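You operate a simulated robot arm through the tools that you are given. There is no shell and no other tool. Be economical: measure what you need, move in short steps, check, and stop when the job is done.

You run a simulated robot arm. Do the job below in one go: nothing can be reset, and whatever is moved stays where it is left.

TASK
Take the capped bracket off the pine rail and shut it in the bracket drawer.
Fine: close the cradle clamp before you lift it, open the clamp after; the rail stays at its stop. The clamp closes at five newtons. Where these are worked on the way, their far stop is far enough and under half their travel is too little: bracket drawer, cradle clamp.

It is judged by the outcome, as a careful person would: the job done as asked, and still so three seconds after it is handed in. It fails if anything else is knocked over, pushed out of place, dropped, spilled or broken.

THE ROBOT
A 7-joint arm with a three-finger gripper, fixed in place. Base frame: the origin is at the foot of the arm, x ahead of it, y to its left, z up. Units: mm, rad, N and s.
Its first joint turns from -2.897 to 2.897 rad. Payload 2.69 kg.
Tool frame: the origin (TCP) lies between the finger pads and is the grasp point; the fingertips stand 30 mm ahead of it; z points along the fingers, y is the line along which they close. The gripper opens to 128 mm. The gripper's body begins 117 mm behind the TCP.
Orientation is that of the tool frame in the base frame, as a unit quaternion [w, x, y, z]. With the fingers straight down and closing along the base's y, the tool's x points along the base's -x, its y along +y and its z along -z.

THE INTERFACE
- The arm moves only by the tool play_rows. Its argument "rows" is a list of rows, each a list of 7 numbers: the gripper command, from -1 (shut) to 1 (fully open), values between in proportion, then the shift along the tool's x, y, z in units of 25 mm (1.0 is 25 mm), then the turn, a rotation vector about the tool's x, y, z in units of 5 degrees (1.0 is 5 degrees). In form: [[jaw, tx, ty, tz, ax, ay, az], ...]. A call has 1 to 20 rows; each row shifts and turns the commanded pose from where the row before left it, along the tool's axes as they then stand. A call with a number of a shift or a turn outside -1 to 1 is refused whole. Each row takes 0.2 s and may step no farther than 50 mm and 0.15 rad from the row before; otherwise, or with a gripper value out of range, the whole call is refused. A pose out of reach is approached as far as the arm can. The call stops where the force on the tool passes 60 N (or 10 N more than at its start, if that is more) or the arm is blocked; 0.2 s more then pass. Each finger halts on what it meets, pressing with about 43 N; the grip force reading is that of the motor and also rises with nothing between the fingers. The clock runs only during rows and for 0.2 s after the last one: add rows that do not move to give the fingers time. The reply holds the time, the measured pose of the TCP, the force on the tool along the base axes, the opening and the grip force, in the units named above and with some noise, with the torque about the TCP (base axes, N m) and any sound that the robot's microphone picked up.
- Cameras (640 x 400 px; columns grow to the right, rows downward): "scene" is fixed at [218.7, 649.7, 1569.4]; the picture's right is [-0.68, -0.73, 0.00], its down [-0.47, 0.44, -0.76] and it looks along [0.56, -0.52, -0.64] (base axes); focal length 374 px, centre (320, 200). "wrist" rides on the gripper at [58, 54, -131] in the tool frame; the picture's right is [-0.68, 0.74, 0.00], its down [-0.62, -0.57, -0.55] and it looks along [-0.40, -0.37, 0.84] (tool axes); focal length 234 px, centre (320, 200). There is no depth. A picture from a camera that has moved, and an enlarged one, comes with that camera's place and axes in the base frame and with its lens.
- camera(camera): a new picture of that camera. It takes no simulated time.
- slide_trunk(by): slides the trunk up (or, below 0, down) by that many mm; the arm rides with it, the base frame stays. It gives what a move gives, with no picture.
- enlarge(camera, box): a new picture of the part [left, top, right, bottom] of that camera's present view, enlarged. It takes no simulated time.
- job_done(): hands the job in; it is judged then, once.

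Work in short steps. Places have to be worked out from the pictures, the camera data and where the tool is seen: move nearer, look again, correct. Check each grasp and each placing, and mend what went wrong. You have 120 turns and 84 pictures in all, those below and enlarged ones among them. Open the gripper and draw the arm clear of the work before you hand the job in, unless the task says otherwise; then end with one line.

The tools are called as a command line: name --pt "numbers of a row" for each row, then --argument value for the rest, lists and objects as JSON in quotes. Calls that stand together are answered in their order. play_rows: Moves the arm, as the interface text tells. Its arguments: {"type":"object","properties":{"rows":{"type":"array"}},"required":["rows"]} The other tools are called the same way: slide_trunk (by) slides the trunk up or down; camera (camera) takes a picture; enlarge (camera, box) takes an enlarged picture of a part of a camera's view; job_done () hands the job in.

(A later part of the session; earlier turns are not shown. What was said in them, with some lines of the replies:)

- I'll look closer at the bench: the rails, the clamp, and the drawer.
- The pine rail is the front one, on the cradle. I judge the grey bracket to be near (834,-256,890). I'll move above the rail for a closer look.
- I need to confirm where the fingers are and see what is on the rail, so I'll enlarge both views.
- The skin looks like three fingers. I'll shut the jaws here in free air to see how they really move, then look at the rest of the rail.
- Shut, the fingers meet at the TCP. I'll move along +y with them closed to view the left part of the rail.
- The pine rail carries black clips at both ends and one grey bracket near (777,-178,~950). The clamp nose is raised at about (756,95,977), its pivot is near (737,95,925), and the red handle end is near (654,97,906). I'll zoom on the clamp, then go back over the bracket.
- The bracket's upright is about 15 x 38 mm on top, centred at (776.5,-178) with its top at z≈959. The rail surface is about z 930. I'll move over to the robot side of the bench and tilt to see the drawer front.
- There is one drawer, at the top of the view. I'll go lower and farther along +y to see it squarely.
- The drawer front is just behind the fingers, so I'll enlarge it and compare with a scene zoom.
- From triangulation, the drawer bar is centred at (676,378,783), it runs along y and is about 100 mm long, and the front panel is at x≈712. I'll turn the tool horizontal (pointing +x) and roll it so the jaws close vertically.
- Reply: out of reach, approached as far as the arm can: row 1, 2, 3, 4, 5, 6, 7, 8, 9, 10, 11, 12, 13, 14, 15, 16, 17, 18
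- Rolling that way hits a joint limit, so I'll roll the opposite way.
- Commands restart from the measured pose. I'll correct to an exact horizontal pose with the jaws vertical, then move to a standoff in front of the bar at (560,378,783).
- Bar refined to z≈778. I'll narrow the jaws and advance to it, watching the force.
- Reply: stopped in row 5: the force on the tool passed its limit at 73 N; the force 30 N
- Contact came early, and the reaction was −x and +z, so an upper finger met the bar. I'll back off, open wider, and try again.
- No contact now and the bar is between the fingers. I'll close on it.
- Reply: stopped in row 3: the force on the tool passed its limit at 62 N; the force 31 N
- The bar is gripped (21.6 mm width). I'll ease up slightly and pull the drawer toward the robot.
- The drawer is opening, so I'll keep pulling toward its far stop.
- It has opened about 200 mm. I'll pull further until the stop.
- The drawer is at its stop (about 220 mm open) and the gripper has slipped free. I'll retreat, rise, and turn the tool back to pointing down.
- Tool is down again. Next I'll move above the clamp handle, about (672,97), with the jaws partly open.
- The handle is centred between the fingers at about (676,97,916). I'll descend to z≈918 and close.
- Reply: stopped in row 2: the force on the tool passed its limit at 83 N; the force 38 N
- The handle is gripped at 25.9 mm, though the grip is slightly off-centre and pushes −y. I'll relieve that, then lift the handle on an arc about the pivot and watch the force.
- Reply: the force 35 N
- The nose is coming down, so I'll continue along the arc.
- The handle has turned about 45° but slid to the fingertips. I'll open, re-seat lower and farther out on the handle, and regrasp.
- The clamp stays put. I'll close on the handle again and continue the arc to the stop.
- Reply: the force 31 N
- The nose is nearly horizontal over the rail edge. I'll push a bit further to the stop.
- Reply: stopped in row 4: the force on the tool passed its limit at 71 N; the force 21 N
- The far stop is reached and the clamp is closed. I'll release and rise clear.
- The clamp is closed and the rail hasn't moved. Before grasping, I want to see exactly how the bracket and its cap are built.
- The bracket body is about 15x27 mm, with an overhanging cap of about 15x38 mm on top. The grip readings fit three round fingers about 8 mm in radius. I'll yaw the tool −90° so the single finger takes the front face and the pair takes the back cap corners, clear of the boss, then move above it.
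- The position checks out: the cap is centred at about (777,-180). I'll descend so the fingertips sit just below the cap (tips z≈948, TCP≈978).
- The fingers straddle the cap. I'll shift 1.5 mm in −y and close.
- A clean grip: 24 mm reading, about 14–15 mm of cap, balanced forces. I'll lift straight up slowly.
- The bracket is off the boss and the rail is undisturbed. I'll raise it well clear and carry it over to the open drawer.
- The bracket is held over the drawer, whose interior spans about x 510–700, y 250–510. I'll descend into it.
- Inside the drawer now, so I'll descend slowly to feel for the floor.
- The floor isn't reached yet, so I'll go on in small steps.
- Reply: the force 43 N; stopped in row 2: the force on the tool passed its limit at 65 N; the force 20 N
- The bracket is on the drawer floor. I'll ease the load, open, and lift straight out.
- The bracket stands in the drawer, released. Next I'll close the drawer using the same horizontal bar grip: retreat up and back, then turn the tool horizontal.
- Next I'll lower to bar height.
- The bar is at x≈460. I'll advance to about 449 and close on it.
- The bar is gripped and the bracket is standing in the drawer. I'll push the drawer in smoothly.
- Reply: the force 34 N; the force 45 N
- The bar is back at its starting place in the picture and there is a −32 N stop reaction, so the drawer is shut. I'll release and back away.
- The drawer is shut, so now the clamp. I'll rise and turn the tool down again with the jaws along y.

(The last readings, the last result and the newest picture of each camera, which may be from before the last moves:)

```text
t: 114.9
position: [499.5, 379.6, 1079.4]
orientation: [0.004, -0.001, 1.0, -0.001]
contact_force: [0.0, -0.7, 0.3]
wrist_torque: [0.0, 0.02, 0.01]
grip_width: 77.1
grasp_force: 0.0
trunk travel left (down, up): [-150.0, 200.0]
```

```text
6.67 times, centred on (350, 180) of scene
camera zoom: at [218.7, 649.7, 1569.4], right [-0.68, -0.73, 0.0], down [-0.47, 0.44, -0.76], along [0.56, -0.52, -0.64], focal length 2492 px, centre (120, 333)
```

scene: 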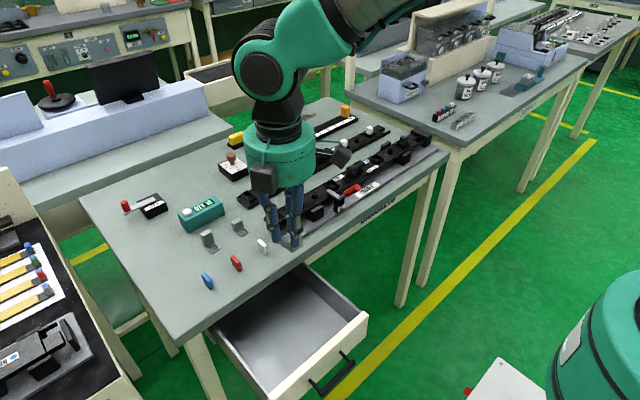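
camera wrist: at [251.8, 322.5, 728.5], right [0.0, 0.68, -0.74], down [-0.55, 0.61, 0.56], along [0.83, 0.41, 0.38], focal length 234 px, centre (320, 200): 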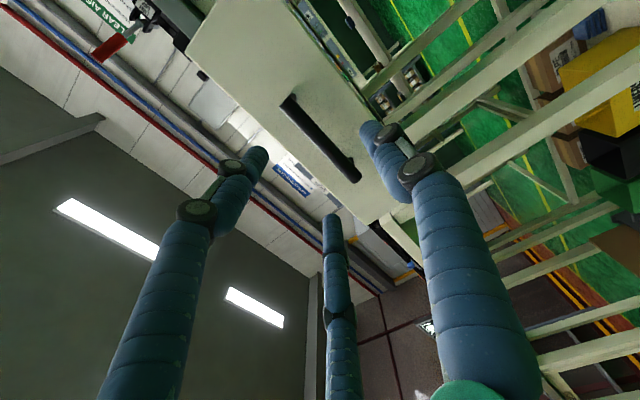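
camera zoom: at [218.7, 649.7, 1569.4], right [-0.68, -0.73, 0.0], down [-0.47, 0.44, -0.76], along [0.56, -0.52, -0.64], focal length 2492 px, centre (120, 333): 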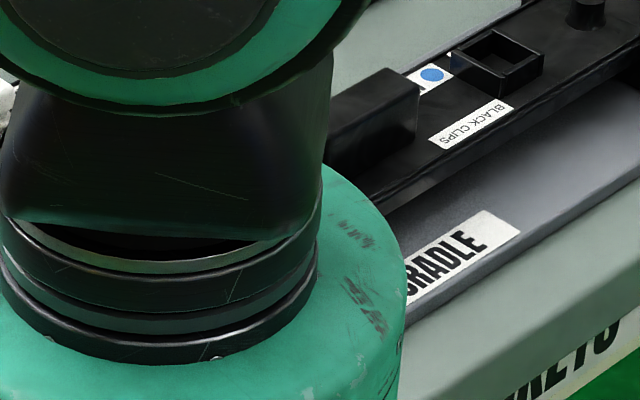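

The view is blocked by the arm. Earlier pictures put the closed handle between (720,97,966) and (681,97,1013). I'll move above its middle.

play_rows --pt "-0.2 -0.602 -0.888 0 0 0 0" --pt "-0.2 -0.602 -0.888 0 0 0 0" --pt "-0.2 -0.602 -0.888 0 0 0 0" --pt "-0.2 -0.602 -0.888 0 0 0 0" --pt "-0.2 -0.602 -0.888 0 0 0 0" --pt "-0.2 -0.602 -0.888 0 0 0 0" --pt "-0.2 -0.602 -0.888 0 0 0 0" --pt "-0.2 -0.602 -0.888 0 0 0 0" --pt "-0.2 -0.602 -0.888 0 0 0 0" --pt "-0.2 -0.602 -0.888 0 0 0 0" --pt "-0.2 -0.602 -0.888 0 0 0 0" --pt "-0.2 -0.602 -0.888 0 0 0 0" --pt "-0.2 -0.602 -0.888 0 0 0 0"

enlarge --camera "wrist" --box '[200, 60, 440, 220]'

enlarge --camera "scene" --box '[290, 130, 390, 220]'

```text
t: 117.7
position: [696.2, 92.2, 1081.1]
orientation: [0.003, 0.0, 1.0, -0.001]
contact_force: [0.9, -0.2, 0.0]
wrist_torque: [0.04, -0.01, 0.02]
grip_width: 51.4
grasp_force: 0.1
trunk travel left (down, up): [-150.0, 200.0]
```

```text
2.50 times, centred on (320, 140) of wrist
camera zoom: at [637.1, 147.8, 1210.2], right [0.67, 0.74, 0.0], down [0.61, -0.56, 0.55], along [0.41, -0.37, -0.83], focal length 585 px, centre (320, 350)
```

zoom: 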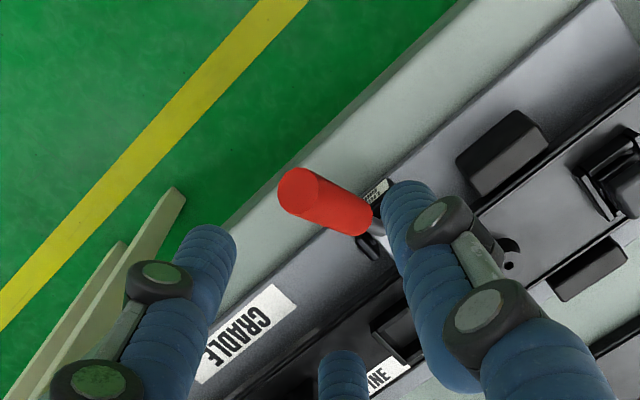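

```text
4.44 times, centred on (340, 175) of scene
camera zoom: at [218.7, 649.7, 1569.4], right [-0.68, -0.73, 0.0], down [-0.47, 0.44, -0.76], along [0.56, -0.52, -0.64], focal length 1661 px, centre (231, 311)
```

zoom: 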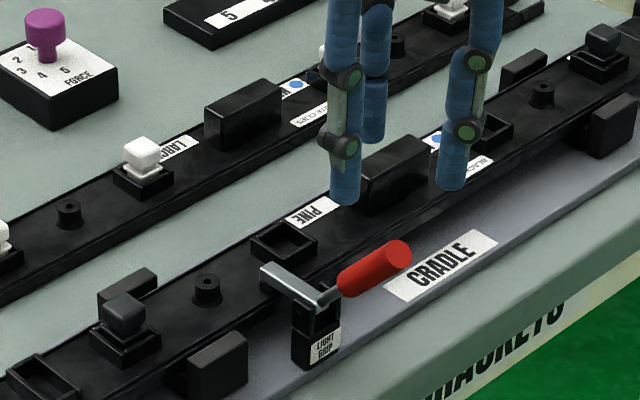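

The handle is where I expected, with its end at (682,98,1013). I'll descend and grip it.

play_rows --pt "-0.2 0 0 0.7 0 0 0" --pt "-0.2 0 0 0.7 0 0 0" --pt "-0.2 0 0 0.7 0 0 0" --pt "-0.2 0 0 0.7 0 0 0" --pt "-0.2 0 0 0.5 0 0 0" --pt "-0.2 0 0 0 0 0 0" --pt "-1 0 0 0 0 0 0" --pt "-1 0 0 0 0 0 0" --pt "-1 0 0 0 0 0 0"

```text
t: 119.7
position: [696.6, 89.9, 999.8]
orientation: [0.004, 0.0, 1.0, -0.001]
contact_force: [12.9, -36.7, 1.7]
wrist_torque: [-0.64, -0.9, -0.19]
grip_width: 25.8
grasp_force: 44.7
trunk travel left (down, up): [-150.0, 200.0]
```

The handle is gripped. I'll reverse the arc: back toward −x, then down.

play_rows --pt "-1 0.25 -0.12 0.2 0 0 0" --pt "-1 0.25 0 0.23 0 0 0" --pt "-1 0.19 0 0.29 0 0 0" --pt "-1 0.19 0 0.29 0 0 0" --pt "-1 0.1 0 0.33 0 0 0" --pt "-1 0.1 0 0.33 0 0 0"

enlarge --camera "scene" --box '[290, 130, 390, 220]'

```text
t: 121.1
position: [669.6, 90.2, 956.2]
orientation: [0.004, -0.002, 1.0, -0.001]
contact_force: [1.7, -0.3, 17.0]
wrist_torque: [-0.2, -1.32, -0.66]
grip_width: 25.4
grasp_force: 45.6
trunk travel left (down, up): [-150.0, 200.0]
```

```text
4.44 times, centred on (340, 175) of scene
camera zoom: at [218.7, 649.7, 1569.4], right [-0.68, -0.73, 0.0], down [-0.47, 0.44, -0.76], along [0.56, -0.52, -0.64], focal length 1661 px, centre (231, 311)
```

zoom: 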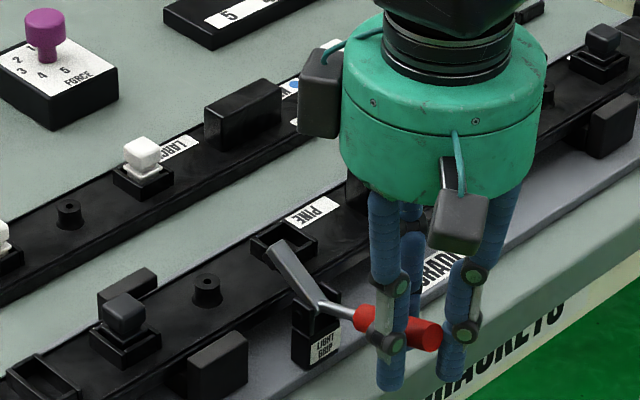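

The clamp is opening well. I'll continue down to its open stop.

play_rows --pt "-1 0.04 0 0.33 0 0 0" --pt "-1 0 0 0.34 0 0 0" --pt "-1 -0.04 0 0.34 0 0 0" --pt "-1 -0.08 0 0.34 0 0 0" --pt "-1 -0.08 0 0.3 0 0 0"

enlarge --camera "scene" --box '[290, 140, 390, 230]'

```text
t: 122.3
position: [672.7, 87.7, 914.1]
orientation: [0.001, -0.001, 1.0, -0.001]
contact_force: [-16.0, -20.3, 7.2]
wrist_torque: [0.49, -0.79, 0.1]
grip_width: 23.4
grasp_force: 42.3
trunk travel left (down, up): [-150.0, 200.0]
```

```text
4.44 times, centred on (340, 185) of scene
camera zoom: at [218.7, 649.7, 1569.4], right [-0.68, -0.73, 0.0], down [-0.47, 0.44, -0.76], along [0.56, -0.52, -0.64], focal length 1661 px, centre (231, 267)
```

zoom: 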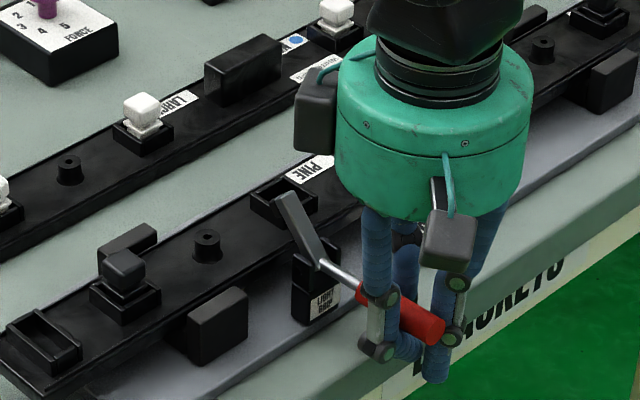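

It's most of the way, but the fingers slid down along the handle. I'll regrasp higher and finish the stroke.

play_rows --pt "-0.2 0 0 0 0 0 0" --pt "-0.2 0 0 0 0 0 0" --pt "-0.2 0.2 0.1 -0.7 0 0 0" --pt "-0.2 0.2 0 -0.7 0 0 0" --pt "-0.2 0 0 0 0 0 0" --pt "-1 0 0 0 0 0 0" --pt "-1 0 0 0 0 0 0" --pt "-1 0 0 0 0 0 0"

play_rows --pt "-1 0 -0.1 0.3 0 0 0" --pt "-1 0 0 0.34 0 0 0" --pt "-1 -0.05 0 0.34 0 0 0" --pt "-1 -0.1 0 0.34 0 0 0" --pt "-1 -0.1 0 0.3 0 0 0"

enlarge --camera "scene" --box '[290, 140, 390, 230]'

```text
t: 124.1
position: [664.0, 89.4, 950.7]
orientation: [0.003, -0.001, 1.0, 0.0]
contact_force: [9.2, -27.6, 2.0]
wrist_torque: [-0.45, -0.41, -0.6]
grip_width: 25.8
grasp_force: 44.8
trunk travel left (down, up): [-150.0, 200.0]
```

```text
t: 125.3
position: [665.8, 88.3, 908.5]
orientation: [0.0, -0.001, 1.0, -0.001]
contact_force: [-19.0, -10.1, 2.5]
wrist_torque: [-0.28, -0.68, 0.77]
grip_width: 30.7
grasp_force: 45.4
trunk travel left (down, up): [-150.0, 200.0]
```

```text
4.44 times, centred on (340, 185) of scene
camera zoom: at [218.7, 649.7, 1569.4], right [-0.68, -0.73, 0.0], down [-0.47, 0.44, -0.76], along [0.56, -0.52, -0.64], focal length 1661 px, centre (231, 267)
```

zoom: 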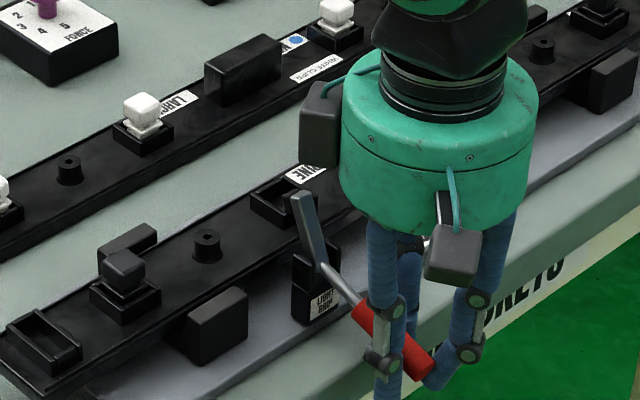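

The clamp is back at nearly its original open position. I'll give a last small press, then release and rise clear.

play_rows --pt "-1 -0.05 0 0.15 0 0 0" --pt "-1 -0.05 0 0.12 0 0 0"

play_rows --pt "-0.2 0 0 0 0 0 0" --pt "-0.1 0 0 0 0 0 0" --pt "-0.1 0 0 0 0 0 0" --pt "-0.1 0 0 -0.5 0 0 0" --pt "-0.1 0 0 -0.9 0 0 0" --pt "-0.1 0 0 -0.9 0 0 0" --pt "-0.1 0 0 -0.9 0 0 0" --pt "-0.1 0 0 -0.9 0 0 0" --pt "-0.1 0 0 -0.9 0 0 0" --pt "0 0.9 0 -0.9 0 0 0" --pt "0 0.9 0 -0.9 0 0 0" --pt "0 0.9 0 -0.9 0 0 0" --pt "0 0.9 0 -0.9 0 0 0" --pt "0 0.9 0 0 0 0 0" --pt "0 0.9 0 0 0 0 0"

camera --camera "scene"

enlarge --camera "scene" --box '[230, 90, 460, 250]'

```text
t: 125.9
position: [671.1, 87.4, 903.7]
orientation: [0.002, -0.001, 1.0, 0.0]
contact_force: [-24.2, -8.9, 4.1]
wrist_torque: [-0.36, -0.1, 1.1]
grip_width: 29.8
grasp_force: 45.0
trunk travel left (down, up): [-150.0, 200.0]
```

```text
t: 129.1
position: [537.2, 89.6, 1117.9]
orientation: [0.004, 0.0, 1.0, -0.001]
contact_force: [0.4, 0.1, -0.7]
wrist_torque: [-0.05, 0.08, 0.01]
grip_width: 64.0
grasp_force: 0.1
trunk travel left (down, up): [-150.0, 200.0]
```

```text
15 pictures are left
```

scene: 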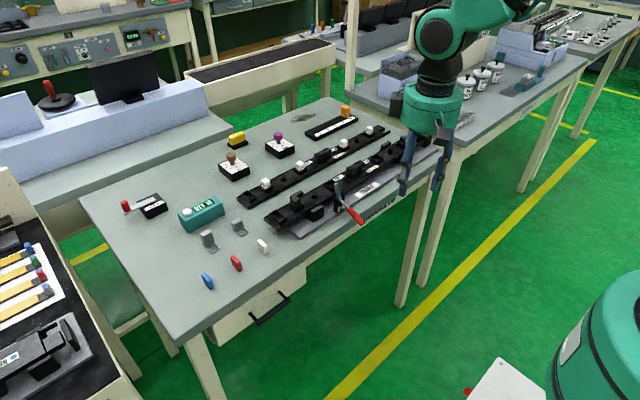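

```text
2.50 times, centred on (345, 170) of scene
camera zoom: at [218.7, 649.7, 1569.4], right [-0.68, -0.73, 0.0], down [-0.47, 0.44, -0.76], along [0.56, -0.52, -0.64], focal length 934 px, centre (258, 275)
```

zoom: 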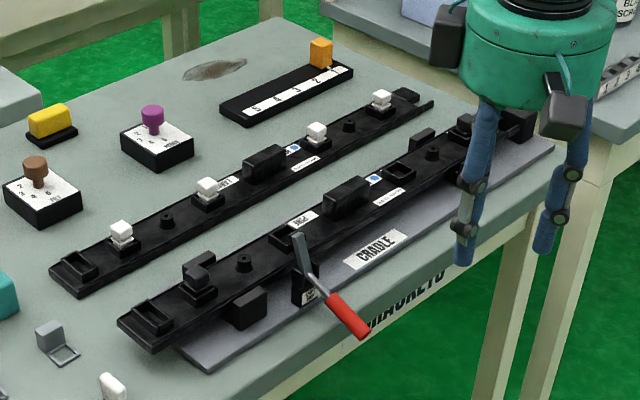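

The rail sits where it started, the clamp is fully open, the drawer is shut with the bracket inside, and the arm is clear with the gripper open. I'm handing the job in.

job_done

```text
The job is handed in.
```

The capped bracket is off the pine rail and shut in the bracket drawer. I closed the cradle clamp before the lift and opened it again after, and the rail showed no movement from its stop in the final pictures.
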